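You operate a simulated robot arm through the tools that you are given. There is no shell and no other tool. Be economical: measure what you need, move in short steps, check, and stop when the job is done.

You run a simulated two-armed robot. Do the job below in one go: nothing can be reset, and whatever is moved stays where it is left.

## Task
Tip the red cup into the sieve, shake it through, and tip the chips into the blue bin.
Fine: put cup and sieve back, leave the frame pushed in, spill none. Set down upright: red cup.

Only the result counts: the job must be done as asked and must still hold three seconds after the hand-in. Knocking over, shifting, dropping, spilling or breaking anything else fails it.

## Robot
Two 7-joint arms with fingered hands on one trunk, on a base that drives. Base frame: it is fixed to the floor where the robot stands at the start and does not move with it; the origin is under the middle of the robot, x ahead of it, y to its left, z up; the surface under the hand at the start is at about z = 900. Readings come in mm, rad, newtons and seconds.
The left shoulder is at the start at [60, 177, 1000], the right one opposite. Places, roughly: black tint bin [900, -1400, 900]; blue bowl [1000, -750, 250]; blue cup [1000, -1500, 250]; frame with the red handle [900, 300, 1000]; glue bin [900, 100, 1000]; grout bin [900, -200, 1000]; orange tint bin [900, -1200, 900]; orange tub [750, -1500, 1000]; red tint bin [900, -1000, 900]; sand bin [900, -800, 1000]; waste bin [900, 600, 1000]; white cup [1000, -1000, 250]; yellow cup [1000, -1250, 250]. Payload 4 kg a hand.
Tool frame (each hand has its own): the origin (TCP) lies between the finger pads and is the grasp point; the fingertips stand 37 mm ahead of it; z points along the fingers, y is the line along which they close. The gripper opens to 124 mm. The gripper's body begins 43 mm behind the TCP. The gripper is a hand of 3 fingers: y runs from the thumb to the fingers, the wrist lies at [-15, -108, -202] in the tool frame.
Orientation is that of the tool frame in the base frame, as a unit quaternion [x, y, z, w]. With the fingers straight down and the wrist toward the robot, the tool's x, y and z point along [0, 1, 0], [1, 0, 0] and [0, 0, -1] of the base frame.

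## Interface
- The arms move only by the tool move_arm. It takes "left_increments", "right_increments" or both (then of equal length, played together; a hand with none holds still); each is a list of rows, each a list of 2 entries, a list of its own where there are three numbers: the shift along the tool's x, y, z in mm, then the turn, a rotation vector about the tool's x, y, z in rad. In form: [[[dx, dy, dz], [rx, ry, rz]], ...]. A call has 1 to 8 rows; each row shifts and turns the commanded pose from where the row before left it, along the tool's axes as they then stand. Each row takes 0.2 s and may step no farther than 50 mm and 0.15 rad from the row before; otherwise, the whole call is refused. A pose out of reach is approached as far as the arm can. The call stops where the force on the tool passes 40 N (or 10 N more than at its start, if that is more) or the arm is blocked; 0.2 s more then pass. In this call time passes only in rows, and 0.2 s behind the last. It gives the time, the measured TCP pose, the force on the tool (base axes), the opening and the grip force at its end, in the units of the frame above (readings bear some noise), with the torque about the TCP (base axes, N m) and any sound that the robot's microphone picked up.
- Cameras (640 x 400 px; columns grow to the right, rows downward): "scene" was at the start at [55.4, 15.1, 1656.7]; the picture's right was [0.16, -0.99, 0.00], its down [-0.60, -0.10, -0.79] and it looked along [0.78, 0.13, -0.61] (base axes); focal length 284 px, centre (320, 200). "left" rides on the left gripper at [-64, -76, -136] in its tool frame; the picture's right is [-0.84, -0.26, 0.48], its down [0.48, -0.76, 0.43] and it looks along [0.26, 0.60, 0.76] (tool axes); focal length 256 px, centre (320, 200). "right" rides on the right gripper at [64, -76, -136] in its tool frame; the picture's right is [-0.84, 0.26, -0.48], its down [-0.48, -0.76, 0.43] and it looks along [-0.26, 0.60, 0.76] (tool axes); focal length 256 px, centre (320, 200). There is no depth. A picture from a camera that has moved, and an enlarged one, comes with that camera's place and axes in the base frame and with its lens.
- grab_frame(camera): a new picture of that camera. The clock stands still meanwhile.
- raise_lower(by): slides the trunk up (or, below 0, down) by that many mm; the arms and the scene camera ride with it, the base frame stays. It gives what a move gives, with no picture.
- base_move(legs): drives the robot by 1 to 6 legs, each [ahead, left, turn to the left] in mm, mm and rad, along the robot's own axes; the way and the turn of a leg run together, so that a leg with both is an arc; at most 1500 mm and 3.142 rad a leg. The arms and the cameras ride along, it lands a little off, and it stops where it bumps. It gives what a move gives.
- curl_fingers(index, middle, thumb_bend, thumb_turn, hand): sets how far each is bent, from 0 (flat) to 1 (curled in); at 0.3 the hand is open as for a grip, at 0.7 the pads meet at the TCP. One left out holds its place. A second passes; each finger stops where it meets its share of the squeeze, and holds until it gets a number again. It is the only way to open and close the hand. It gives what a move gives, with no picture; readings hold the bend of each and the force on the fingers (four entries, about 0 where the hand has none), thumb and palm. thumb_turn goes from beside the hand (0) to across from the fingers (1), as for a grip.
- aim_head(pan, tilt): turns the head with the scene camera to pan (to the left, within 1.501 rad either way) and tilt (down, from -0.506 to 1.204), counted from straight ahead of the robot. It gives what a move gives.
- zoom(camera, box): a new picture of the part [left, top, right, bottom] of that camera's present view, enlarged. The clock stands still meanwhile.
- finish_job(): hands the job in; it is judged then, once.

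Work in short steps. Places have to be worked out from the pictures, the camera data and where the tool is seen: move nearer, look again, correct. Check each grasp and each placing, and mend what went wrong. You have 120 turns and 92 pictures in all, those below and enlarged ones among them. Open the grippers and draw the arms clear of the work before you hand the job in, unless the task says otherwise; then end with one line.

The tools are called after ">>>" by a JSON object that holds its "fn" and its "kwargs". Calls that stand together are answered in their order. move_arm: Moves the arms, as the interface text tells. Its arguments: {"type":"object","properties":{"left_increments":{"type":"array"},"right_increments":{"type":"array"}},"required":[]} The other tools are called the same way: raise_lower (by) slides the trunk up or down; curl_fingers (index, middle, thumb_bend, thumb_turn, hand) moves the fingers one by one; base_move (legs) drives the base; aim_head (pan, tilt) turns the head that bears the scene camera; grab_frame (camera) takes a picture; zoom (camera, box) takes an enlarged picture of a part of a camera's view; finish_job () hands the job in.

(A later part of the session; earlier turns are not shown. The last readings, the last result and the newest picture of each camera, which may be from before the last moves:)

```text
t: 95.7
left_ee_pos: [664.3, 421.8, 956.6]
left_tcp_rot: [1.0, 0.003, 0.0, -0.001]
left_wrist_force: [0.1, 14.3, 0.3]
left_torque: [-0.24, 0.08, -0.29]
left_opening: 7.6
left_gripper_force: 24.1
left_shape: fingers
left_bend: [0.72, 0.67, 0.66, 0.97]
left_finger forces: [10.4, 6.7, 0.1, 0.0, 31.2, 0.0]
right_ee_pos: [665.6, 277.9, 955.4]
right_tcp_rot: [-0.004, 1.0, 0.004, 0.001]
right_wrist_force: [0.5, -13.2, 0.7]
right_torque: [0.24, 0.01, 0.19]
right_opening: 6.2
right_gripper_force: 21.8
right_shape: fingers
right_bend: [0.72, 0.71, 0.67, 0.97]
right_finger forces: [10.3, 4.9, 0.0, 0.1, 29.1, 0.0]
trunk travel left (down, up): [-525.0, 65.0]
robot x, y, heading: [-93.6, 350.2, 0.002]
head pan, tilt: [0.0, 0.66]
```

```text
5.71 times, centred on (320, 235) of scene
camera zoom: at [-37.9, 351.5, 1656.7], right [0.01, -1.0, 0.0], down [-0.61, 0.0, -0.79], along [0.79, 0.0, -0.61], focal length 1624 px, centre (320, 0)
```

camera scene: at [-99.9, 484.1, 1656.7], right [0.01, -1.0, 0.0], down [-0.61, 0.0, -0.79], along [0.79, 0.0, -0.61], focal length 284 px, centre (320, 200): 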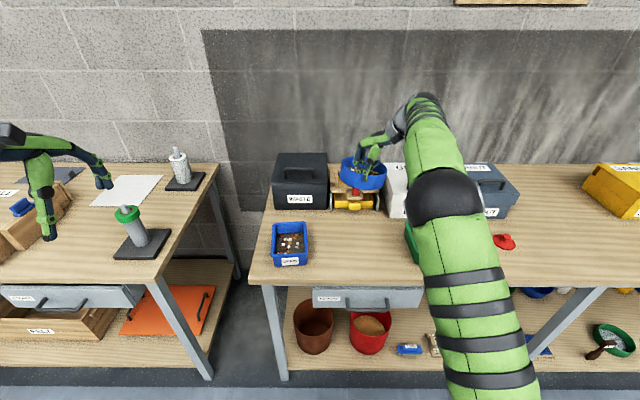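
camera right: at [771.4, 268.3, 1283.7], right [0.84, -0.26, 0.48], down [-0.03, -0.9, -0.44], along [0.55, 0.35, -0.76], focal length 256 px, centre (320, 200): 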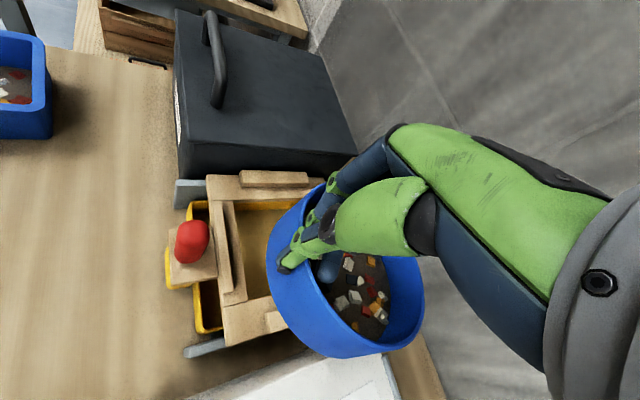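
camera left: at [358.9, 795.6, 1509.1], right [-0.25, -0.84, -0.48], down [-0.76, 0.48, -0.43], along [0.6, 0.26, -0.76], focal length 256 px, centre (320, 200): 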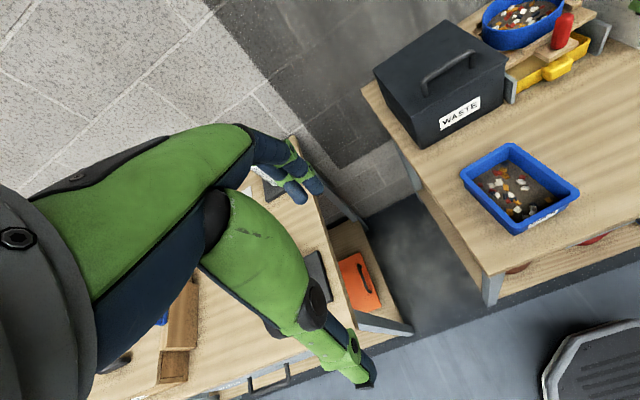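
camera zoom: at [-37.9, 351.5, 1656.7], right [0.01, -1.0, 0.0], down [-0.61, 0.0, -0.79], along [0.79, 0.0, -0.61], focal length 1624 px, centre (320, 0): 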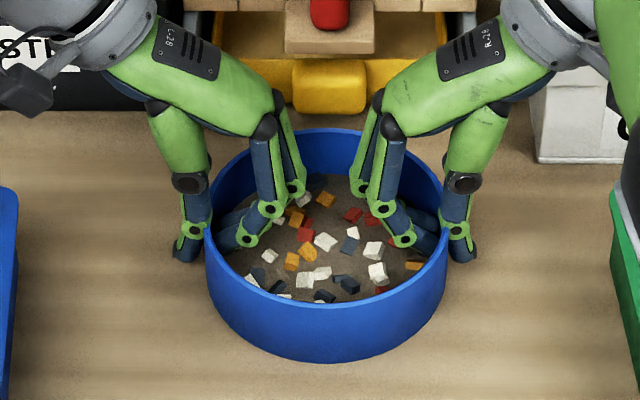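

Both hands grip, with a mild inward clamp of about 14 N between them. I lift both together 40 mm and check.

>>> {"fn": "move_arm", "kwargs": {"left_increments": [[[0, 0, -8], [0, 0, 0]], [[0, 0, -16], [0, 0, 0]], [[0, 0, -16], [0, 0, 0]]], "right_increments": [[[0, 0, -8], [0, 0, 0]], [[0, 0, -16], [0, 0, 0]], [[0, 0, -16], [0, 0, 0]]]}}

>>> {"fn": "zoom", "kwargs": {"camera": "scene", "box": [270, 190, 370, 260]}}

```text
t: 96.5
left_ee_pos: [664.4, 420.1, 997.6]
left_tcp_rot: [1.0, 0.002, 0.001, 0.0]
left_wrist_force: [-0.9, 14.8, -1.0]
left_torque: [-0.24, 0.01, -0.28]
left_opening: 7.2
left_gripper_force: 23.9
left_shape: fingers
left_bend: [0.72, 0.67, 0.66, 0.97]
left_finger forces: [9.5, 6.9, 0.1, 0.0, 31.2, 0.0]
right_ee_pos: [664.5, 277.7, 995.5]
right_tcp_rot: [-0.004, 1.0, 0.003, 0.001]
right_wrist_force: [0.6, -14.7, -1.8]
right_torque: [0.21, -0.03, 0.22]
right_opening: 6.6
right_gripper_force: 21.9
right_shape: fingers
right_bend: [0.72, 0.71, 0.67, 0.97]
right_finger forces: [10.5, 4.5, 0.0, 0.0, 29.8, 0.0]
trunk travel left (down, up): [-525.0, 65.0]
robot x, y, heading: [-95.0, 353.2, 0.006]
head pan, tilt: [0.0, 0.66]
```

```text
5.71 times, centred on (320, 225) of scene
camera zoom: at [-38.3, 351.5, 1656.6], right [0.01, -1.0, 0.0], down [-0.61, 0.0, -0.79], along [0.79, 0.0, -0.61], focal length 1624 px, centre (320, 57)
```

zoom: 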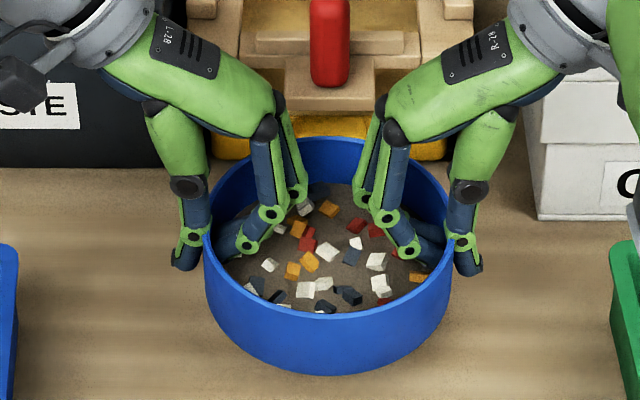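

Level and stable. I lift another 112 mm and then drive to the blue bin: back 60, left 240.

>>> {"fn": "move_arm", "kwargs": {"left_increments": [[[0, 0, -14], [0, 0, 0]], [[0, 0, -14], [0, 0, 0]], [[0, 0, -14], [0, 0, 0]], [[0, 0, -14], [0, 0, 0]], [[0, 0, -14], [0, 0, 0]], [[0, 0, -14], [0, 0, 0]], [[0, 0, -14], [0, 0, 0]], [[0, 0, -14], [0, 0, 0]]], "right_increments": [[[0, 0, -14], [0, 0, 0]], [[0, 0, -14], [0, 0, 0]], [[0, 0, -14], [0, 0, 0]], [[0, 0, -14], [0, 0, 0]], [[0, 0, -14], [0, 0, 0]], [[0, 0, -14], [0, 0, 0]], [[0, 0, -14], [0, 0, 0]], [[0, 0, -14], [0, 0, 0]]]}}

>>> {"fn": "base_move", "kwargs": {"legs": [[-60, 0, 0], [0, 240, 0]]}}

>>> {"fn": "grab_frame", "kwargs": {"camera": "scene"}}

```text
t: 98.3
left_ee_pos: [663.3, 420.7, 1108.9]
left_tcp_rot: [1.0, 0.003, 0.001, 0.001]
left_wrist_force: [-0.1, 6.4, -1.2]
left_torque: [-0.41, 0.04, -0.22]
left_opening: 7.6
left_gripper_force: 23.6
left_shape: fingers
left_bend: [0.72, 0.67, 0.66, 0.97]
left_finger forces: [12.0, 8.3, 0.1, 0.0, 26.9, 0.1]
right_ee_pos: [664.7, 277.3, 1110.6]
right_tcp_rot: [-0.006, 1.0, 0.004, 0.0]
right_wrist_force: [1.0, -7.3, -1.6]
right_torque: [0.33, -0.05, 0.15]
right_opening: 6.1
right_gripper_force: 20.2
right_shape: fingers
right_bend: [0.72, 0.71, 0.67, 0.97]
right_finger forces: [11.7, 6.0, 0.0, 0.0, 23.9, 0.0]
trunk travel left (down, up): [-525.0, 65.0]
robot x, y, heading: [-95.9, 350.6, 0.005]
head pan, tilt: [0.0, 0.66]
```

```text
t: 100.6
left_ee_pos: [601.5, 658.9, 1108.7]
left_tcp_rot: [1.0, 0.003, -0.001, 0.0]
left_wrist_force: [0.0, 5.3, -0.4]
left_torque: [-0.47, 0.04, -0.25]
left_opening: 7.4
left_gripper_force: 24.1
left_shape: fingers
left_bend: [0.72, 0.67, 0.66, 0.97]
left_finger forces: [12.7, 8.9, 0.0, 0.0, 26.2, 0.1]
right_ee_pos: [603.8, 512.7, 1110.1]
right_tcp_rot: [-0.005, 1.0, 0.004, 0.001]
right_wrist_force: [0.5, -4.5, -0.9]
right_torque: [0.37, -0.03, 0.15]
right_opening: 5.8
right_gripper_force: 21.4
right_shape: fingers
right_bend: [0.72, 0.71, 0.67, 0.97]
right_finger forces: [13.1, 6.1, 0.1, 0.0, 23.2, 0.1]
trunk travel left (down, up): [-525.0, 65.0]
robot x, y, heading: [-158.5, 587.7, 0.003]
head pan, tilt: [0.0, 0.66]
```

```text
27 pictures are left
camera scene: at [-99.9, 587.9, 1656.7], right [0.01, -1.0, 0.0], down [-0.61, -0.01, -0.79], along [0.79, 0.01, -0.61], focal length 284 px, centre (320, 200)
```

scene: 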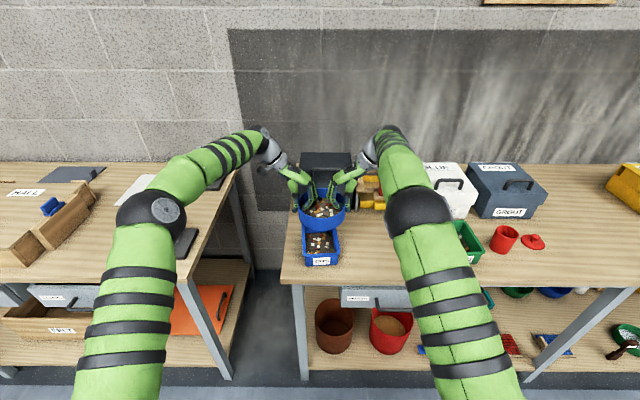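

>>> {"fn": "zoom", "kwargs": {"camera": "scene", "box": [270, 170, 370, 280]}}

```text
3.64 times, centred on (320, 225) of scene
camera zoom: at [-99.9, 587.9, 1656.7], right [0.01, -1.0, 0.0], down [-0.61, -0.01, -0.79], along [0.79, 0.01, -0.61], focal length 1033 px, centre (320, 109)
```

zoom: 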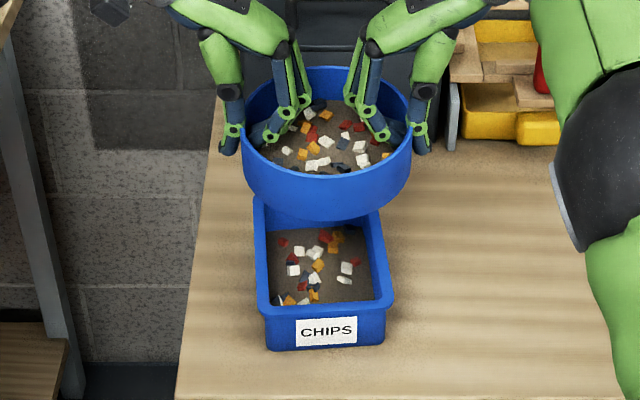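

The sieve is aligned in y with the blue bin, which spans x 515–656 with its centre at y≈585. I lower 58 mm, go forward 18 mm, and begin tilting both hands together.

>>> {"fn": "move_arm", "kwargs": {"left_increments": [[[6, 0, 19.3], [0, 0, 0]], [[6, 0, 19.3], [0, 0, 0]], [[6, 0, 19.3], [0, 0, 0]], [[0, 0, 0], [0, 0.08, 0]], [[0, 0, 0], [0, 0.08, 0]], [[0, 0, 0], [0, 0.08, 0]], [[0, 0, 0], [0, 0.08, 0]]], "right_increments": [[[-6, 0, 19.3], [0, 0, 0]], [[-6, 0, 19.3], [0, 0, 0]], [[-6, 0, 19.3], [0, 0, 0]], [[0, 0, 0], [0, -0.08, 0]], [[0, 0, 0], [0, -0.08, 0]], [[0, 0, 0], [0, -0.08, 0]], [[0, 0, 0], [0, -0.08, 0]]]}}

>>> {"fn": "zoom", "kwargs": {"camera": "scene", "box": [270, 180, 370, 270]}}

```text
t: 102.2
left_ee_pos: [619.2, 659.3, 1051.4]
left_tcp_rot: [0.987, 0.004, 0.159, -0.002]
left_wrist_force: [-0.2, 9.6, -1.3]
left_torque: [-0.28, 0.02, -0.33]
left_opening: 7.1
left_gripper_force: 23.9
left_shape: fingers
left_bend: [0.72, 0.67, 0.66, 0.97]
left_finger forces: [12.3, 7.6, 0.1, 0.1, 28.6, 0.0]
right_ee_pos: [621.7, 512.7, 1052.5]
right_tcp_rot: [-0.004, 0.987, 0.005, 0.161]
right_wrist_force: [0.3, -8.5, -0.9]
right_torque: [0.27, 0.01, 0.26]
right_opening: 5.7
right_gripper_force: 21.8
right_shape: fingers
right_bend: [0.72, 0.68, 0.67, 0.97]
right_finger forces: [11.8, 5.9, 0.1, 0.0, 26.1, 0.0]
trunk travel left (down, up): [-525.0, 65.0]
robot x, y, heading: [-153.3, 586.6, 0.008]
head pan, tilt: [0.0, 0.66]
```

```text
4.44 times, centred on (320, 225) of scene
camera zoom: at [-100.4, 586.8, 1656.7], right [0.01, -1.0, 0.0], down [-0.61, 0.0, -0.79], along [0.79, 0.01, -0.61], focal length 1263 px, centre (320, 89)
```

zoom: 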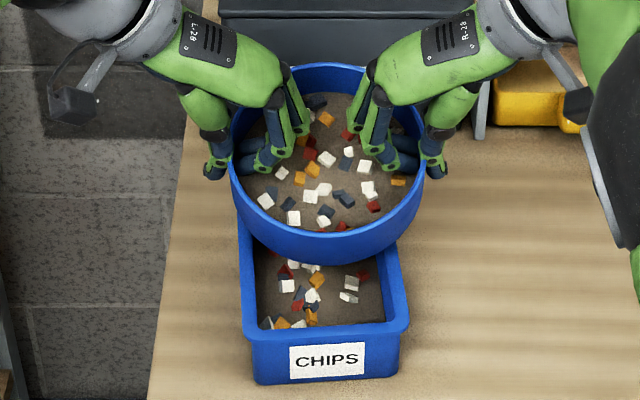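

The sieve follows the hands. I tilt on to about 52°.

>>> {"fn": "move_arm", "kwargs": {"left_increments": [[[0, 0, 0], [0, 0.1, 0]], [[0, 0, 0], [0, 0.1, 0]], [[0, 0, 0], [0, 0.1, 0]], [[0, 0, 0], [0, 0.1, 0]], [[0, 0, 0], [0, 0.1, 0]], [[0, 0, 0], [0, 0.1, 0]]], "right_increments": [[[0, 0, 0], [0, -0.1, 0]], [[0, 0, 0], [0, -0.1, 0]], [[0, 0, 0], [0, -0.1, 0]], [[0, 0, 0], [0, -0.1, 0]], [[0, 0, 0], [0, -0.1, 0]], [[0, 0, 0], [0, -0.1, 0]]]}}

>>> {"fn": "zoom", "kwargs": {"camera": "scene", "box": [270, 180, 370, 270]}}

```text
t: 103.6
left_ee_pos: [620.4, 658.4, 1051.2]
left_tcp_rot: [0.896, 0.004, 0.444, -0.001]
left_wrist_force: [0.5, 8.8, -1.1]
left_torque: [-0.03, 0.05, -0.47]
left_opening: 7.1
left_gripper_force: 23.6
left_shape: fingers
left_bend: [0.72, 0.67, 0.66, 0.97]
left_finger forces: [12.3, 7.6, 0.0, 0.1, 28.3, 0.0]
right_ee_pos: [621.4, 512.2, 1053.0]
right_tcp_rot: [-0.002, 0.896, 0.006, 0.445]
right_wrist_force: [-0.3, -9.1, -0.3]
right_torque: [0.08, 0.0, 0.41]
right_opening: 5.7
right_gripper_force: 22.9
right_shape: fingers
right_bend: [0.72, 0.68, 0.67, 0.97]
right_finger forces: [12.0, 6.8, 0.0, 0.0, 27.0, 0.0]
trunk travel left (down, up): [-525.0, 65.0]
robot x, y, heading: [-159.5, 582.5, 0.007]
head pan, tilt: [0.0, 0.66]
```

```text
4.44 times, centred on (320, 225) of scene
camera zoom: at [-100.0, 586.6, 1656.7], right [0.01, -1.0, 0.0], down [-0.61, 0.0, -0.79], along [0.79, 0.01, -0.61], focal length 1263 px, centre (320, 89)
```

zoom: 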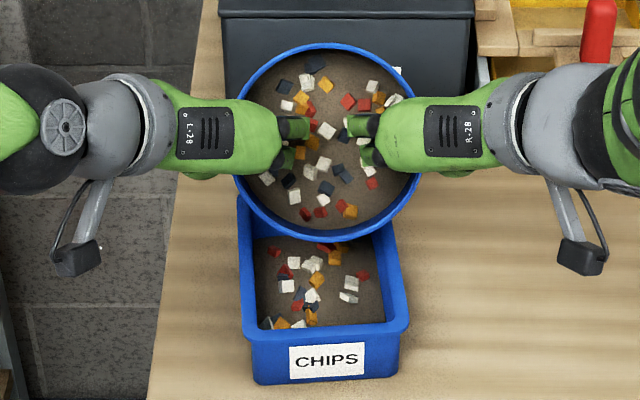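

Chips still sit in the sieve at 53°. I continue to about 81°.

>>> {"fn": "move_arm", "kwargs": {"left_increments": [[[0, 0, 0], [0, 0.1, 0]], [[0, 0, 0], [0, 0.1, 0]], [[0, 0, 0], [0, 0.1, 0]], [[0, 0, 0], [0, 0.1, 0]], [[0, 0, 0], [0, 0.1, 0]]], "right_increments": [[[0, 0, 0], [0, -0.1, 0]], [[0, 0, 0], [0, -0.1, 0]], [[0, 0, 0], [0, -0.1, 0]], [[0, 0, 0], [0, -0.1, 0]], [[0, 0, 0], [0, -0.1, 0]]]}}

>>> {"fn": "zoom", "kwargs": {"camera": "scene", "box": [270, 180, 370, 270]}}

```text
t: 104.8
left_ee_pos: [619.7, 656.5, 1050.4]
left_tcp_rot: [0.758, 0.003, 0.652, -0.002]
left_wrist_force: [0.3, 10.7, -1.8]
left_torque: [0.21, 0.06, -0.39]
left_opening: 7.2
left_gripper_force: 24.2
left_shape: fingers
left_bend: [0.72, 0.67, 0.66, 0.97]
left_finger forces: [11.6, 7.0, 0.0, 0.0, 29.6, 0.0]
right_ee_pos: [621.8, 512.3, 1051.9]
right_tcp_rot: [-0.002, 0.758, 0.005, 0.653]
right_wrist_force: [0.2, -11.8, -0.9]
right_torque: [-0.15, 0.01, 0.35]
right_opening: 5.8
right_gripper_force: 22.8
right_shape: fingers
right_bend: [0.72, 0.68, 0.67, 0.97]
right_finger forces: [11.5, 6.0, 0.0, 0.0, 28.1, 0.0]
trunk travel left (down, up): [-525.0, 65.0]
robot x, y, heading: [-155.5, 584.0, 0.009]
head pan, tilt: [0.0, 0.66]
```

```text
4.44 times, centred on (320, 225) of scene
camera zoom: at [-99.5, 586.5, 1656.7], right [0.01, -1.0, 0.0], down [-0.61, 0.0, -0.79], along [0.79, 0.01, -0.61], focal length 1263 px, centre (320, 89)
```

zoom: 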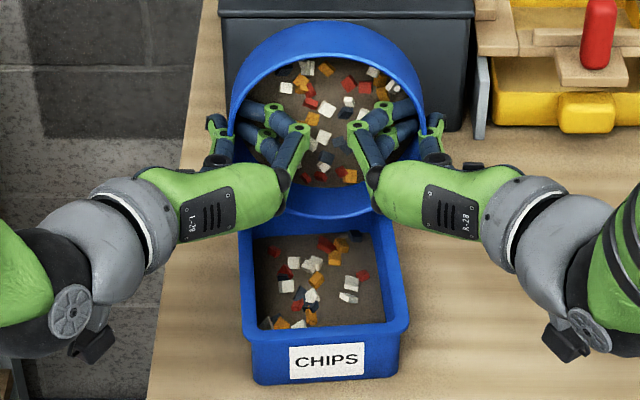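

The chips stay in at 81°. I pull back 45 mm so the lip stays over the bin's centre and tilt on to about 110°.

>>> {"fn": "move_arm", "kwargs": {"left_increments": [[[-3.5, 0, -22.2], [0, 0, 0]], [[-3.5, 0, -22.2], [0, 0, 0]], [[0, 0, 0], [0, 0.1, 0]], [[0, 0, 0], [0, 0.1, 0]], [[0, 0, 0], [0, 0.1, 0]], [[0, 0, 0], [0, 0.1, 0]], [[0, 0, 0], [0, 0.1, 0]]], "right_increments": [[[3.5, 0, -22.2], [0, 0, 0]], [[3.5, 0, -22.2], [0, 0, 0]], [[0, 0, 0], [0, -0.1, 0]], [[0, 0, 0], [0, -0.1, 0]], [[0, 0, 0], [0, -0.1, 0]], [[0, 0, 0], [0, -0.1, 0]], [[0, 0, 0], [0, -0.1, 0]]]}}

>>> {"fn": "zoom", "kwargs": {"camera": "scene", "box": [270, 180, 370, 270]}}

```text
t: 106.4
left_ee_pos: [575.6, 657.1, 1050.5]
left_tcp_rot: [0.573, 0.002, 0.819, -0.003]
left_wrist_force: [0.4, 11.9, -1.0]
left_torque: [0.37, 0.05, -0.29]
left_opening: 7.2
left_gripper_force: 25.1
left_shape: fingers
left_bend: [0.73, 0.67, 0.66, 0.97]
left_finger forces: [11.7, 7.8, 0.1, 0.0, 30.7, 0.0]
right_ee_pos: [576.0, 512.0, 1051.7]
right_tcp_rot: [0.0, 0.572, 0.007, 0.82]
right_wrist_force: [0.2, -12.3, 0.8]
right_torque: [-0.3, -0.02, 0.22]
right_opening: 5.7
right_gripper_force: 22.5
right_shape: fingers
right_bend: [0.72, 0.71, 0.67, 0.97]
right_finger forces: [11.4, 5.5, 0.0, 0.1, 27.7, 0.0]
trunk travel left (down, up): [-525.0, 65.0]
robot x, y, heading: [-160.3, 584.9, 0.01]
head pan, tilt: [0.0, 0.66]
```

```text
4.44 times, centred on (320, 225) of scene
camera zoom: at [-99.5, 586.7, 1656.7], right [0.01, -1.0, 0.0], down [-0.61, 0.0, -0.79], along [0.79, 0.01, -0.61], focal length 1263 px, centre (320, 89)
```

zoom: 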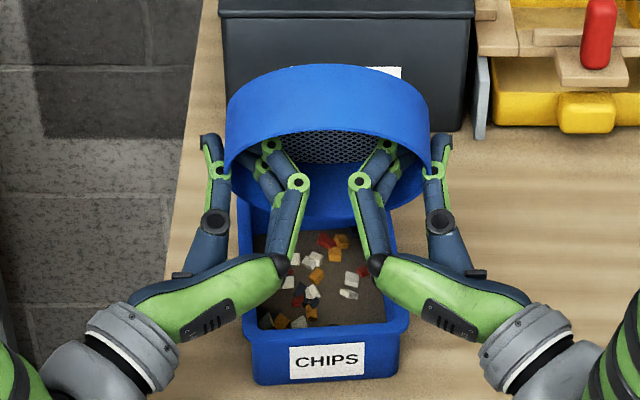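

The mesh shows clean and the weight has dropped. I tilt 0.16 rad more, pause, then start rotating back.

>>> {"fn": "move_arm", "kwargs": {"left_increments": [[[0, 0, 0], [0, 0.08, 0]], [[0, 0, 0], [0, 0.08, 0]], [[0, 0, 0], [0, 0, 0]], [[0, 0, 0], [0, -0.1, 0]], [[0, 0, 0], [0, -0.1, 0]], [[0, 0, 0], [0, -0.1, 0]], [[0, 0, 0], [0, -0.1, 0]], [[0, 0, 0], [0, -0.1, 0]]], "right_increments": [[[0, 0, 0], [0, -0.08, 0]], [[0, 0, 0], [0, -0.08, 0]], [[0, 0, 0], [0, 0, 0]], [[0, 0, 0], [0, 0.1, 0]], [[0, 0, 0], [0, 0.1, 0]], [[0, 0, 0], [0, 0.1, 0]], [[0, 0, 0], [0, 0.1, 0]], [[0, 0, 0], [0, 0.1, 0]]]}}

>>> {"fn": "move_arm", "kwargs": {"left_increments": [[[0, 0, 0], [0, -0.1, 0]], [[0, 0, 0], [0, -0.1, 0]], [[0, 0, 0], [0, -0.1, 0]], [[0, 0, 0], [0, -0.1, 0]], [[0, 0, 0], [0, -0.1, 0]], [[0, 0, 0], [0, -0.1, 0]], [[0, 0, 0], [0, -0.1, 0]], [[0, 0, 0], [0, -0.1, 0]]], "right_increments": [[[0, 0, 0], [0, 0.1, 0]], [[0, 0, 0], [0, 0.1, 0]], [[0, 0, 0], [0, 0.1, 0]], [[0, 0, 0], [0, 0.1, 0]], [[0, 0, 0], [0, 0.1, 0]], [[0, 0, 0], [0, 0.1, 0]], [[0, 0, 0], [0, 0.1, 0]], [[0, 0, 0], [0, 0.1, 0]]]}}

>>> {"fn": "zoom", "kwargs": {"camera": "scene", "box": [270, 180, 370, 270]}}

```text
t: 108.2
left_ee_pos: [574.0, 656.9, 1051.6]
left_tcp_rot: [0.704, 0.003, 0.71, -0.003]
left_wrist_force: [-0.5, 7.5, -0.8]
left_torque: [0.29, 0.04, -0.41]
left_opening: 7.1
left_gripper_force: 24.9
left_shape: fingers
left_bend: [0.73, 0.67, 0.66, 0.97]
left_finger forces: [12.6, 8.4, 0.1, 0.0, 28.7, 0.0]
right_ee_pos: [576.1, 511.1, 1051.4]
right_tcp_rot: [0.0, 0.704, 0.006, 0.71]
right_wrist_force: [0.7, -8.1, -0.7]
right_torque: [-0.21, -0.04, 0.34]
right_opening: 5.7
right_gripper_force: 21.8
right_shape: fingers
right_bend: [0.72, 0.71, 0.67, 0.97]
right_finger forces: [12.0, 5.6, 0.0, 0.0, 24.9, 0.1]
trunk travel left (down, up): [-525.0, 65.0]
robot x, y, heading: [-157.2, 585.5, 0.008]
head pan, tilt: [0.0, 0.66]
```

```text
t: 110.0
left_ee_pos: [577.4, 661.9, 1046.5]
left_tcp_rot: [0.926, 0.006, 0.378, -0.002]
left_wrist_force: [1.1, 4.4, -1.3]
left_torque: [-0.19, 0.1, -0.46]
left_opening: 6.9
left_gripper_force: 23.5
left_shape: fingers
left_bend: [0.73, 0.66, 0.67, 0.97]
left_finger forces: [13.1, 8.2, 0.0, 0.1, 25.2, 0.0]
right_ee_pos: [577.1, 514.2, 1051.6]
right_tcp_rot: [-0.003, 0.925, 0.005, 0.38]
right_wrist_force: [0.8, -5.0, 0.5]
right_torque: [0.19, -0.04, 0.39]
right_opening: 4.2
right_gripper_force: 23.4
right_shape: fingers
right_bend: [0.72, 0.67, 0.67, 0.97]
right_finger forces: [14.6, 6.7, 0.0, 0.0, 24.7, 0.1]
trunk travel left (down, up): [-525.0, 65.0]
robot x, y, heading: [-155.5, 591.0, 0.003]
head pan, tilt: [0.0, 0.66]
```

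```text
4.44 times, centred on (320, 225) of scene
camera zoom: at [-98.4, 590.0, 1656.7], right [0.01, -1.0, 0.0], down [-0.61, -0.01, -0.79], along [0.79, 0.0, -0.61], focal length 1263 px, centre (320, 89)
```

zoom: 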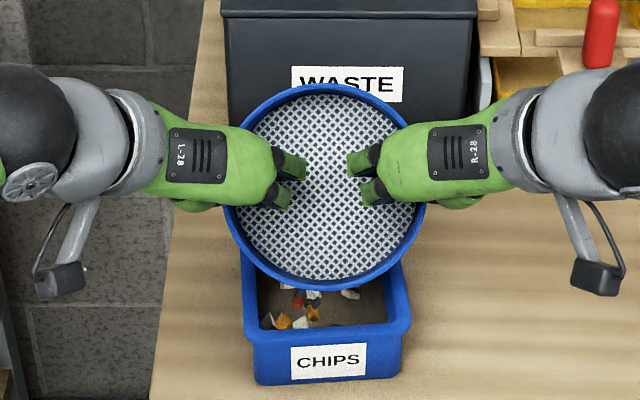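

The sieve is empty and the chips are in the bin. I finish levelling, then lift.

>>> {"fn": "move_arm", "kwargs": {"left_increments": [[[0, 0, 0], [0, -0.097, 0]], [[0, 0, 0], [0, -0.097, 0]], [[0, 0, 0], [0, -0.097, 0]], [[0, 0, 0], [0, -0.097, 0]], [[0, 0, 0], [0, -0.097, 0]], [[0, 0, 0], [0, -0.097, 0]], [[0, 0, 0], [0, -0.097, 0]], [[0, 0, 0], [0, -0.097, 0]]], "right_increments": [[[0, 0, 0], [0, 0.097, 0]], [[0, 0, 0], [0, 0.097, 0]], [[0, 0, 0], [0, 0.097, 0]], [[0, 0, 0], [0, 0.097, 0]], [[0, 0, 0], [0, 0.097, 0]], [[0, 0, 0], [0, 0.097, 0]], [[0, 0, 0], [0, 0.097, 0]], [[0, 0, 0], [0, 0.097, 0]]]}}

>>> {"fn": "move_arm", "kwargs": {"left_increments": [[[0, 0, -15], [0, 0, 0]], [[0, 0, -15], [0, 0, 0]], [[0, 0, -15], [0, 0, 0]], [[0, 0, -15], [0, 0, 0]], [[0, 0, -15], [0, 0, 0]], [[0, 0, -15], [0, 0, 0]]], "right_increments": [[[0, 0, -15], [0, 0, 0]], [[0, 0, -15], [0, 0, 0]], [[0, 0, -15], [0, 0, 0]], [[0, 0, -15], [0, 0, 0]], [[0, 0, -15], [0, 0, 0]], [[0, 0, -15], [0, 0, 0]]]}}

>>> {"fn": "grab_frame", "kwargs": {"camera": "scene"}}

```text
t: 111.8
left_ee_pos: [574.4, 657.4, 1050.1]
left_tcp_rot: [1.0, 0.003, 0.001, 0.0]
left_wrist_force: [-0.1, 10.9, -0.4]
left_torque: [-0.33, 0.08, -0.27]
left_opening: 6.9
left_gripper_force: 24.2
left_shape: fingers
left_bend: [0.73, 0.67, 0.66, 0.97]
left_finger forces: [11.9, 7.2, 0.0, 0.1, 29.6, 0.0]
right_ee_pos: [577.5, 511.1, 1050.7]
right_tcp_rot: [-0.005, 1.0, 0.004, 0.002]
right_wrist_force: [1.1, -10.6, -0.5]
right_torque: [0.33, -0.05, 0.16]
right_opening: 5.0
right_gripper_force: 22.2
right_shape: fingers
right_bend: [0.72, 0.71, 0.67, 0.97]
right_finger forces: [12.1, 4.9, 0.0, 0.1, 27.2, 0.0]
trunk travel left (down, up): [-525.0, 65.0]
robot x, y, heading: [-160.9, 584.8, 0.007]
head pan, tilt: [0.0, 0.66]
```

```text
t: 113.2
left_ee_pos: [571.9, 658.1, 1140.6]
left_tcp_rot: [1.0, 0.003, 0.002, 0.0]
left_wrist_force: [-0.6, 8.4, -0.3]
left_torque: [-0.38, 0.05, -0.31]
left_opening: 7.0
left_gripper_force: 24.8
left_shape: fingers
left_bend: [0.73, 0.67, 0.66, 0.97]
left_finger forces: [12.3, 8.0, 0.1, 0.1, 29.1, 0.0]
right_ee_pos: [575.3, 512.6, 1142.5]
right_tcp_rot: [-0.005, 1.0, 0.004, 0.002]
right_wrist_force: [0.9, -8.7, -0.8]
right_torque: [0.33, -0.09, 0.13]
right_opening: 4.9
right_gripper_force: 21.7
right_shape: fingers
right_bend: [0.72, 0.71, 0.67, 0.96]
right_finger forces: [12.5, 5.0, 0.0, 0.0, 26.1, 0.1]
trunk travel left (down, up): [-525.0, 65.0]
robot x, y, heading: [-158.1, 584.0, 0.008]
head pan, tilt: [0.0, 0.66]
```

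```text
20 pictures are left
camera scene: at [-100.5, 586.6, 1656.7], right [0.01, -1.0, 0.0], down [-0.61, 0.0, -0.79], along [0.79, 0.01, -0.61], focal length 284 px, centre (320, 200)
```

scene: 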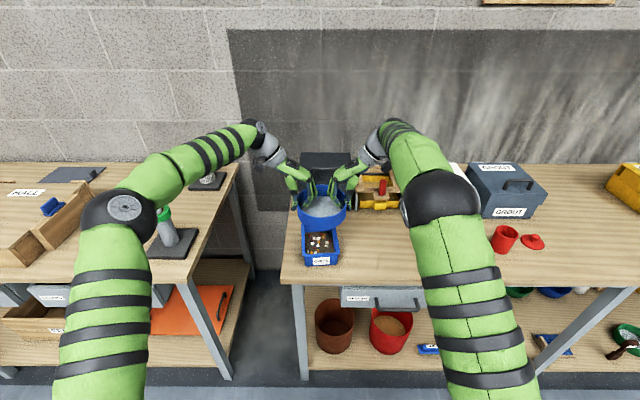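

The blue bin holds the chips. I drive the level sieve back right 235 mm and forward 200 mm, toward the frame.

>>> {"fn": "base_move", "kwargs": {"legs": [[0, -235, 0], [200, 0, 0]]}}

>>> {"fn": "base_move", "kwargs": {"legs": [[70, 0, 0]]}}

>>> {"fn": "zoom", "kwargs": {"camera": "scene", "box": [260, 120, 380, 220]}}

```text
t: 116.2
left_ee_pos: [779.5, 423.4, 1139.7]
left_tcp_rot: [1.0, 0.001, 0.001, 0.0]
left_wrist_force: [-0.8, 8.2, -1.0]
left_torque: [-0.39, 0.05, -0.26]
left_opening: 7.2
left_gripper_force: 24.8
left_shape: fingers
left_bend: [0.73, 0.67, 0.66, 0.97]
left_finger forces: [12.4, 8.1, 0.1, 0.0, 29.3, 0.0]
right_ee_pos: [781.2, 278.2, 1140.3]
right_tcp_rot: [-0.003, 1.0, 0.004, 0.002]
right_wrist_force: [0.7, -8.4, -0.8]
right_torque: [0.37, -0.06, 0.13]
right_opening: 5.1
right_gripper_force: 21.2
right_shape: fingers
right_bend: [0.72, 0.71, 0.67, 0.96]
right_finger forces: [12.5, 5.1, 0.0, 0.0, 26.0, 0.1]
trunk travel left (down, up): [-525.0, 65.0]
robot x, y, heading: [47.0, 359.3, 0.005]
head pan, tilt: [0.0, 0.66]
```

```text
t: 117.2
left_ee_pos: [850.0, 423.1, 1138.9]
left_tcp_rot: [1.0, 0.001, -0.001, 0.0]
left_wrist_force: [-0.5, 3.2, -0.3]
left_torque: [-0.44, 0.12, -0.24]
left_opening: 6.8
left_gripper_force: 24.3
left_shape: fingers
left_bend: [0.73, 0.67, 0.66, 0.97]
left_finger forces: [13.9, 8.5, 0.1, 0.0, 26.4, 0.1]
right_ee_pos: [849.5, 276.8, 1140.3]
right_tcp_rot: [-0.002, 1.0, 0.003, 0.002]
right_wrist_force: [1.4, -4.3, -1.0]
right_torque: [0.42, -0.02, 0.14]
right_opening: 5.1
right_gripper_force: 21.4
right_shape: fingers
right_bend: [0.72, 0.71, 0.67, 0.97]
right_finger forces: [14.2, 5.7, 0.0, 0.1, 23.5, 0.1]
trunk travel left (down, up): [-525.0, 65.0]
robot x, y, heading: [117.9, 354.7, 0.003]
head pan, tilt: [0.0, 0.66]
```

```text
4.00 times, centred on (320, 170) of scene
camera zoom: at [176.3, 355.7, 1656.6], right [0.0, -1.0, 0.0], down [-0.61, 0.0, -0.79], along [0.79, 0.0, -0.61], focal length 1137 px, centre (320, 320)
```

zoom: 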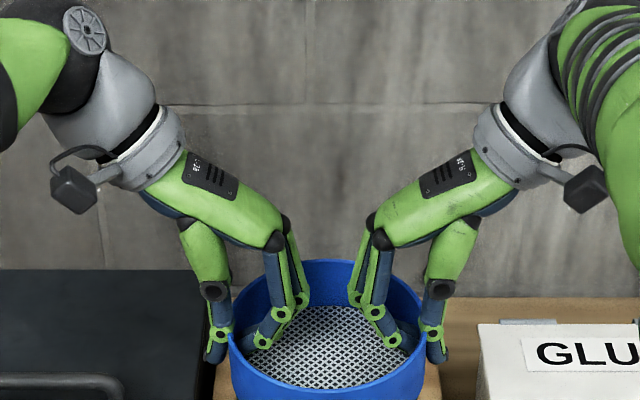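

The base is at x=118 without bumping. I extend the arms 54 mm forward and lower to z≈1095, then check the alignment over the frame's seat.

>>> {"fn": "move_arm", "kwargs": {"left_increments": [[[18, 0, 0], [0, 0, 0]], [[18, 0, 0], [0, 0, 0]], [[18, 0, 0], [0, 0, 0]], [[0, 0, 15], [0, 0, 0]], [[0, 0, 15], [0, 0, 0]], [[0, 0, 15], [0, 0, 0]]], "right_increments": [[[-18, 0, 0], [0, 0, 0]], [[-18, 0, 0], [0, 0, 0]], [[-18, 0, 0], [0, 0, 0]], [[0, 0, 15], [0, 0, 0]], [[0, 0, 15], [0, 0, 0]], [[0, 0, 15], [0, 0, 0]]]}}

>>> {"fn": "aim_head", "kwargs": {"pan": 0.0, "tilt": 0.75}}

>>> {"fn": "zoom", "kwargs": {"camera": "scene", "box": [260, 120, 380, 220]}}

```text
t: 118.6
left_ee_pos: [901.7, 423.3, 1094.5]
left_tcp_rot: [1.0, 0.001, 0.001, -0.001]
left_wrist_force: [-1.2, 7.1, 0.1]
left_torque: [-0.41, 0.05, -0.24]
left_opening: 6.6
left_gripper_force: 24.8
left_shape: fingers
left_bend: [0.73, 0.66, 0.66, 0.97]
left_finger forces: [13.0, 7.6, 0.1, 0.0, 28.2, 0.0]
right_ee_pos: [901.7, 276.3, 1097.3]
right_tcp_rot: [-0.002, 1.0, 0.003, 0.003]
right_wrist_force: [1.5, -7.7, -0.8]
right_torque: [0.36, -0.06, 0.15]
right_opening: 4.7
right_gripper_force: 21.9
right_shape: fingers
right_bend: [0.72, 0.71, 0.67, 0.96]
right_finger forces: [12.9, 5.6, 0.1, 0.0, 25.7, 0.0]
trunk travel left (down, up): [-525.0, 65.0]
robot x, y, heading: [119.4, 356.2, -0.003]
head pan, tilt: [0.0, 0.66]
```

```text
t: 119.2
left_ee_pos: [902.5, 422.5, 1093.8]
left_tcp_rot: [1.0, 0.001, 0.002, -0.001]
left_wrist_force: [-1.0, 8.1, 0.0]
left_torque: [-0.37, 0.09, -0.25]
left_opening: 6.9
left_gripper_force: 24.4
left_shape: fingers
left_bend: [0.73, 0.67, 0.66, 0.97]
left_finger forces: [12.7, 7.4, 0.0, 0.0, 28.8, 0.1]
right_ee_pos: [902.3, 276.1, 1096.0]
right_tcp_rot: [-0.003, 1.0, 0.003, 0.003]
right_wrist_force: [1.6, -8.0, -1.2]
right_torque: [0.36, -0.07, 0.17]
right_opening: 4.8
right_gripper_force: 22.4
right_shape: fingers
right_bend: [0.72, 0.71, 0.67, 0.96]
right_finger forces: [12.6, 5.3, 0.0, 0.0, 26.4, 0.1]
trunk travel left (down, up): [-525.0, 65.0]
robot x, y, heading: [117.3, 353.0, 0.002]
head pan, tilt: [0.0, 0.75]
```

```text
4.00 times, centred on (320, 170) of scene
camera zoom: at [170.8, 355.7, 1649.0], right [0.0, -1.0, 0.0], down [-0.68, 0.0, -0.73], along [0.73, 0.0, -0.68], focal length 1137 px, centre (320, 320)
```

zoom: 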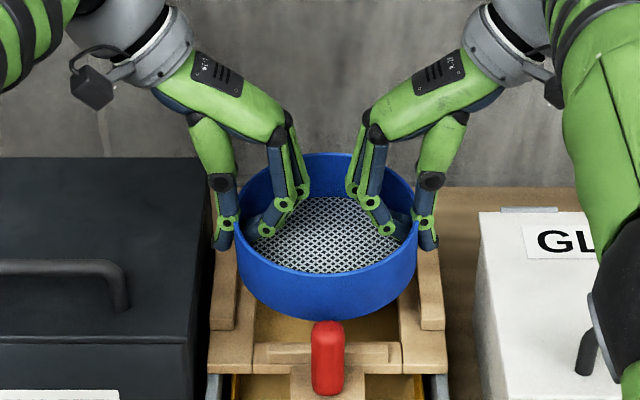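

The sieve is about 12 mm short of the seat centre and 3 mm left. I shift forward 12 and right 3, then lower to just above the seat.

>>> {"fn": "move_arm", "kwargs": {"left_increments": [[[12, 3, 0], [0, 0, 0]], [[0, 0, 12], [0, 0, 0]], [[0, 0, 12], [0, 0, 0]]], "right_increments": [[[-12, -3, 0], [0, 0, 0]], [[0, 0, 12], [0, 0, 0]], [[0, 0, 13], [0, 0, 0]]]}}

>>> {"fn": "zoom", "kwargs": {"camera": "scene", "box": [270, 140, 370, 220]}}

```text
t: 120.0
left_ee_pos: [914.8, 419.7, 1069.2]
left_tcp_rot: [1.0, 0.001, 0.001, 0.0]
left_wrist_force: [0.1, 5.0, -0.3]
left_torque: [-0.4, 0.07, -0.25]
left_opening: 6.5
left_gripper_force: 23.5
left_shape: fingers
left_bend: [0.73, 0.67, 0.67, 0.97]
left_finger forces: [13.1, 7.6, 0.0, 0.0, 26.4, 0.0]
right_ee_pos: [916.0, 272.6, 1070.5]
right_tcp_rot: [-0.002, 1.0, 0.003, 0.002]
right_wrist_force: [-0.6, -5.7, -0.2]
right_torque: [0.45, -0.07, 0.17]
right_opening: 4.5
right_gripper_force: 22.7
right_shape: fingers
right_bend: [0.72, 0.71, 0.67, 0.96]
right_finger forces: [13.7, 6.5, 0.1, 0.1, 25.6, 0.0]
trunk travel left (down, up): [-525.0, 65.0]
robot x, y, heading: [115.8, 355.9, -0.002]
head pan, tilt: [0.0, 0.75]
```

```text
5.00 times, centred on (320, 180) of scene
camera zoom: at [171.3, 355.5, 1649.0], right [0.0, -1.0, 0.0], down [-0.68, 0.0, -0.73], along [0.73, 0.0, -0.68], focal length 1421 px, centre (320, 300)
```

zoom: 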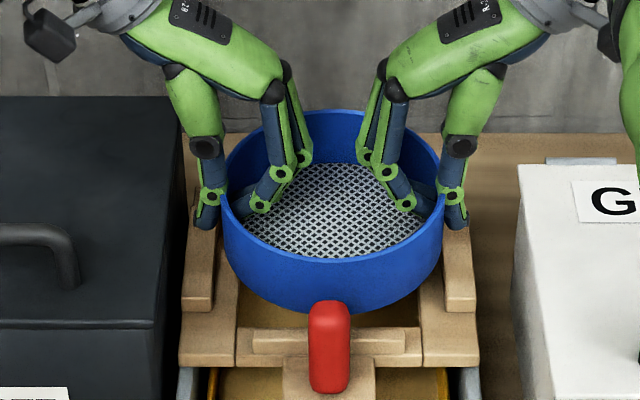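

It is well centred between the rails. I lower in small steps until contact.

>>> {"fn": "move_arm", "kwargs": {"left_increments": [[[0, 0, 4], [0, 0, 0]], [[0, 0, 4], [0, 0, 0]], [[0, 0, 3], [0, 0, 0]]], "right_increments": [[[0, 0, 4], [0, 0, 0]], [[0, 0, 4], [0, 0, 0]], [[0, 0, 4], [0, 0, 0]]]}}

```text
t: 120.8
left_ee_pos: [915.0, 421.0, 1058.8]
left_tcp_rot: [1.0, 0.001, 0.002, 0.0]
left_wrist_force: [-0.3, 5.5, -1.1]
left_torque: [-0.39, 0.1, -0.24]
left_opening: 6.8
left_gripper_force: 23.6
left_shape: fingers
left_bend: [0.73, 0.67, 0.67, 0.97]
left_finger forces: [12.9, 7.6, 0.1, 0.0, 26.1, 0.0]
right_ee_pos: [915.2, 273.4, 1059.1]
right_tcp_rot: [-0.002, 1.0, 0.003, 0.003]
right_wrist_force: [0.4, -5.6, -0.9]
right_torque: [0.44, -0.04, 0.16]
right_opening: 4.9
right_gripper_force: 23.0
right_shape: fingers
right_bend: [0.72, 0.71, 0.67, 0.96]
right_finger forces: [14.4, 6.3, 0.0, 0.0, 25.7, 0.0]
trunk travel left (down, up): [-525.0, 65.0]
robot x, y, heading: [116.1, 349.9, 0.004]
head pan, tilt: [0.0, 0.75]
```

>>> {"fn": "move_arm", "kwargs": {"left_increments": [[[0, 0, 3], [0, 0, 0]], [[0, 0, 3], [0, 0, 0]]], "right_increments": [[[0, 0, 3], [0, 0, 0]], [[0, 0, 3], [0, 0, 0]]]}}

>>> {"fn": "move_arm", "kwargs": {"left_increments": [[[0, 0, 2], [0, 0, 0]], [[0, 0, 2], [0, 0, 0]]], "right_increments": [[[0, 0, 2], [0, 0, 0]], [[0, 0, 2], [0, 0, 0]]]}}

>>> {"fn": "zoom", "kwargs": {"camera": "scene", "box": [270, 140, 370, 220]}}

```text
t: 121.5
left_ee_pos: [914.3, 420.4, 1054.1]
left_tcp_rot: [1.0, 0.001, 0.003, 0.0]
left_wrist_force: [0.2, 6.3, -0.1]
left_torque: [-0.4, 0.22, -0.21]
left_opening: 6.6
left_gripper_force: 23.0
left_shape: fingers
left_bend: [0.73, 0.67, 0.67, 0.98]
left_finger forces: [13.0, 6.8, 0.0, 0.1, 27.0, 0.0]
right_ee_pos: [915.9, 274.1, 1055.0]
right_tcp_rot: [-0.002, 1.0, 0.004, 0.003]
right_wrist_force: [-0.1, -7.9, 2.2]
right_torque: [0.42, 0.13, 0.17]
right_opening: 5.3
right_gripper_force: 24.0
right_shape: fingers
right_bend: [0.72, 0.68, 0.67, 0.97]
right_finger forces: [14.4, 6.5, 0.0, 0.0, 27.0, 0.0]
trunk travel left (down, up): [-525.0, 65.0]
robot x, y, heading: [119.9, 353.5, 0.003]
head pan, tilt: [0.0, 0.75]
```

```text
t: 122.0
left_ee_pos: [915.2, 420.0, 1050.8]
left_tcp_rot: [1.0, 0.002, 0.002, 0.0]
left_wrist_force: [-0.3, 9.2, 2.7]
left_torque: [-0.36, 0.31, -0.22]
left_opening: 6.9
left_gripper_force: 24.4
left_shape: fingers
left_bend: [0.73, 0.67, 0.66, 0.98]
left_finger forces: [13.3, 6.4, 0.0, 0.0, 28.2, 0.1]
right_ee_pos: [916.2, 273.3, 1050.5]
right_tcp_rot: [-0.002, 1.0, 0.004, 0.002]
right_wrist_force: [-0.1, -7.9, 4.3]
right_torque: [0.47, 0.22, 0.15]
right_opening: 4.8
right_gripper_force: 23.5
right_shape: fingers
right_bend: [0.72, 0.68, 0.67, 0.98]
right_finger forces: [14.4, 6.5, 0.1, 0.1, 26.8, 0.0]
trunk travel left (down, up): [-525.0, 65.0]
robot x, y, heading: [117.3, 353.9, -0.002]
head pan, tilt: [0.0, 0.75]
```

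```text
5.00 times, centred on (320, 180) of scene
camera zoom: at [170.2, 355.8, 1649.1], right [0.0, -1.0, 0.0], down [-0.68, 0.0, -0.73], along [0.73, 0.0, -0.68], focal length 1421 px, centre (320, 300)
```

zoom: 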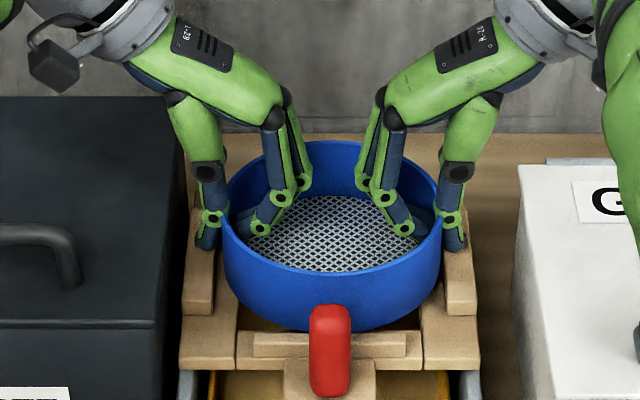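

First contact is on the near side (torque about +y), so the front edge may sit against the crossbar. I nudge 5 mm forward and lower 2 mm.

>>> {"fn": "move_arm", "kwargs": {"left_increments": [[[0, 0, -4], [0, 0, 0]], [[6, 0, 0], [0, 0, 0]], [[0, 0, 3], [0, 0, 0]], [[0, 0, 3], [0, 0, 0]]], "right_increments": [[[0, 0, -4], [0, 0, 0]], [[-6, 0, 0], [0, 0, 0]], [[0, 0, 3], [0, 0, 0]], [[0, 0, 3], [0, 0, 0]]]}}

>>> {"fn": "zoom", "kwargs": {"camera": "scene", "box": [290, 150, 370, 220]}}

```text
t: 123.0
left_ee_pos: [920.2, 420.7, 1047.9]
left_tcp_rot: [1.0, 0.001, 0.001, 0.0]
left_wrist_force: [-0.4, 7.7, 4.9]
left_torque: [-0.41, 0.38, -0.21]
left_opening: 6.8
left_gripper_force: 24.6
left_shape: fingers
left_bend: [0.73, 0.67, 0.66, 0.99]
left_finger forces: [13.8, 7.0, 0.0, 0.0, 29.1, 0.1]
right_ee_pos: [921.5, 274.2, 1047.9]
right_tcp_rot: [-0.002, 1.0, 0.004, 0.003]
right_wrist_force: [0.4, -8.1, 3.1]
right_torque: [0.36, 0.24, 0.1]
right_opening: 5.1
right_gripper_force: 23.1
right_shape: fingers
right_bend: [0.72, 0.68, 0.67, 0.98]
right_finger forces: [13.6, 6.4, 0.1, 0.1, 26.2, 0.0]
trunk travel left (down, up): [-525.0, 65.0]
robot x, y, heading: [120.7, 354.1, 0.001]
head pan, tilt: [0.0, 0.75]
```

```text
5.71 times, centred on (330, 185) of scene
camera zoom: at [170.1, 355.9, 1649.1], right [0.0, -1.0, 0.0], down [-0.68, 0.0, -0.73], along [0.73, 0.0, -0.68], focal length 1624 px, centre (263, 286)
```

zoom: 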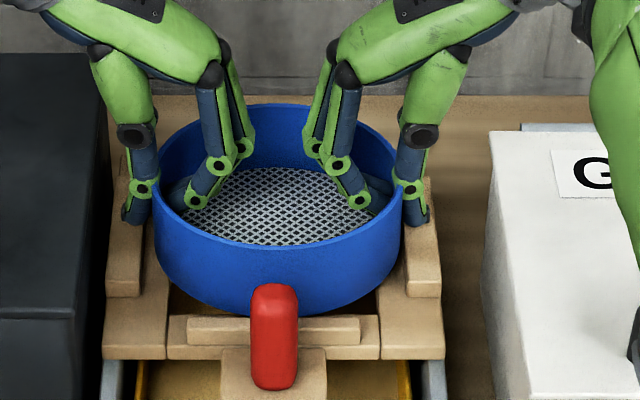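

The sieve bottom sits right behind the fully visible crossbar, as it did originally. I press down 3 mm more to level it.

>>> {"fn": "move_arm", "kwargs": {"left_increments": [[[0, 0, 2], [0, 0, 0]], [[0, 0, 2], [0, 0, 0]]], "right_increments": [[[0, 0, 2], [0, 0, 0]], [[0, 0, 2], [0, 0, 0]]]}}

>>> {"fn": "zoom", "kwargs": {"camera": "scene", "box": [290, 150, 370, 220]}}

```text
t: 123.7
left_ee_pos: [919.8, 420.5, 1045.5]
left_tcp_rot: [1.0, 0.001, 0.003, 0.0]
left_wrist_force: [-0.1, 9.5, 10.0]
left_torque: [-0.4, 0.49, -0.21]
left_opening: 6.8
left_gripper_force: 25.3
left_shape: fingers
left_bend: [0.73, 0.67, 0.66, 0.99]
left_finger forces: [14.4, 6.9, 0.0, 0.1, 30.1, 0.0]
right_ee_pos: [920.8, 274.7, 1045.6]
right_tcp_rot: [-0.002, 1.0, 0.004, 0.003]
right_wrist_force: [-0.7, -10.6, 10.5]
right_torque: [0.37, 0.35, 0.15]
right_opening: 5.1
right_gripper_force: 24.0
right_shape: fingers
right_bend: [0.72, 0.68, 0.67, 0.98]
right_finger forces: [13.0, 7.1, 0.0, 0.0, 27.4, 0.0]
trunk travel left (down, up): [-525.0, 65.0]
robot x, y, heading: [116.8, 352.5, -0.002]
head pan, tilt: [0.0, 0.75]
```

```text
5.71 times, centred on (330, 185) of scene
camera zoom: at [168.9, 355.6, 1649.3], right [0.0, -1.0, 0.0], down [-0.68, 0.0, -0.73], along [0.73, 0.0, -0.68], focal length 1624 px, centre (263, 286)
```

zoom: 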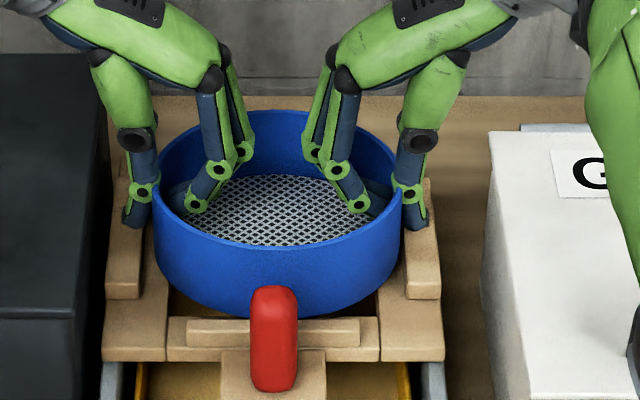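

It is firmly seated at about 20 N in total. I ease off and open both hands just enough, left first.

>>> {"fn": "move_arm", "kwargs": {"left_increments": [[[0, 0, -3], [0, 0, 0]]], "right_increments": [[[0, 0, -3], [0, 0, 0]]]}}

>>> {"fn": "curl_fingers", "kwargs": {"hand": "left", "index": 0.58, "middle": 0.56, "thumb_bend": 0.6}}

>>> {"fn": "curl_fingers", "kwargs": {"hand": "right", "index": 0.58, "middle": 0.56, "thumb_bend": 0.6}}

>>> {"fn": "zoom", "kwargs": {"camera": "scene", "box": [290, 150, 370, 220]}}

```text
t: 124.0
left_ee_pos: [921.3, 420.1, 1046.6]
left_tcp_rot: [1.0, 0.001, 0.001, -0.002]
left_wrist_force: [-0.2, 8.6, 3.5]
left_torque: [-0.37, 0.38, -0.2]
left_opening: 7.0
left_gripper_force: 25.1
left_shape: fingers
left_bend: [0.73, 0.67, 0.66, 0.99]
left_finger forces: [14.2, 6.7, 0.0, 0.0, 29.5, 0.0]
right_ee_pos: [921.5, 274.3, 1044.3]
right_tcp_rot: [-0.001, 1.0, 0.004, 0.002]
right_wrist_force: [0.6, -9.5, 3.9]
right_torque: [0.37, 0.28, 0.19]
right_opening: 5.0
right_gripper_force: 23.0
right_shape: fingers
right_bend: [0.72, 0.68, 0.67, 0.98]
right_finger forces: [13.0, 6.0, 0.0, 0.0, 26.5, 0.1]
trunk travel left (down, up): [-525.0, 65.0]
robot x, y, heading: [117.0, 351.6, 0.001]
head pan, tilt: [0.0, 0.75]
```

```text
t: 125.0
left_ee_pos: [919.9, 420.4, 1047.7]
left_tcp_rot: [1.0, 0.001, 0.001, 0.0]
left_wrist_force: [-0.2, 0.6, 0.3]
left_torque: [0.0, 0.05, -0.01]
left_opening: 35.6
left_gripper_force: 0.2
left_shape: fingers
left_bend: [0.57, 0.56, 0.6, 0.98]
left_finger forces: [0.0, 0.1, 0.0, 0.0, 0.0, 0.0]
right_ee_pos: [919.7, 274.0, 1046.6]
right_tcp_rot: [-0.002, 1.0, 0.004, 0.002]
right_wrist_force: [-0.7, 1.1, 6.6]
right_torque: [0.57, 0.25, 0.08]
right_opening: 4.4
right_gripper_force: 21.8
right_shape: fingers
right_bend: [0.72, 0.68, 0.67, 0.98]
right_finger forces: [15.7, 7.9, 0.0, 0.1, 20.3, 0.0]
trunk travel left (down, up): [-525.0, 65.0]
robot x, y, heading: [116.5, 352.4, 0.001]
head pan, tilt: [0.0, 0.75]
```

```text
t: 126.0
left_ee_pos: [921.3, 419.4, 1047.1]
left_tcp_rot: [1.0, 0.001, 0.001, 0.0]
left_wrist_force: [-0.4, -0.2, 0.0]
left_torque: [0.0, 0.01, 0.02]
left_opening: 35.8
left_gripper_force: 0.0
left_shape: fingers
left_bend: [0.57, 0.56, 0.6, 0.98]
left_finger forces: [0.0, 0.1, 0.0, 0.1, 0.0, 0.0]
right_ee_pos: [921.0, 273.2, 1046.5]
right_tcp_rot: [-0.002, 1.0, 0.004, 0.002]
right_wrist_force: [0.7, 0.0, 0.1]
right_torque: [0.01, 0.05, -0.04]
right_opening: 35.5
right_gripper_force: 0.0
right_shape: fingers
right_bend: [0.57, 0.56, 0.6, 0.98]
right_finger forces: [0.1, 0.0, 0.0, 0.1, 0.0, 0.0]
trunk travel left (down, up): [-525.0, 65.0]
robot x, y, heading: [119.4, 353.0, 0.0]
head pan, tilt: [0.0, 0.75]
```

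```text
5.71 times, centred on (330, 185) of scene
camera zoom: at [170.8, 355.6, 1649.0], right [0.0, -1.0, 0.0], down [-0.68, 0.0, -0.73], along [0.73, 0.0, -0.68], focal length 1624 px, centre (263, 286)
```

zoom: 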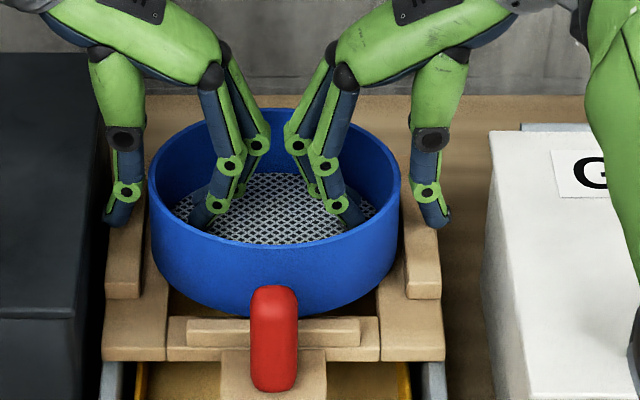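

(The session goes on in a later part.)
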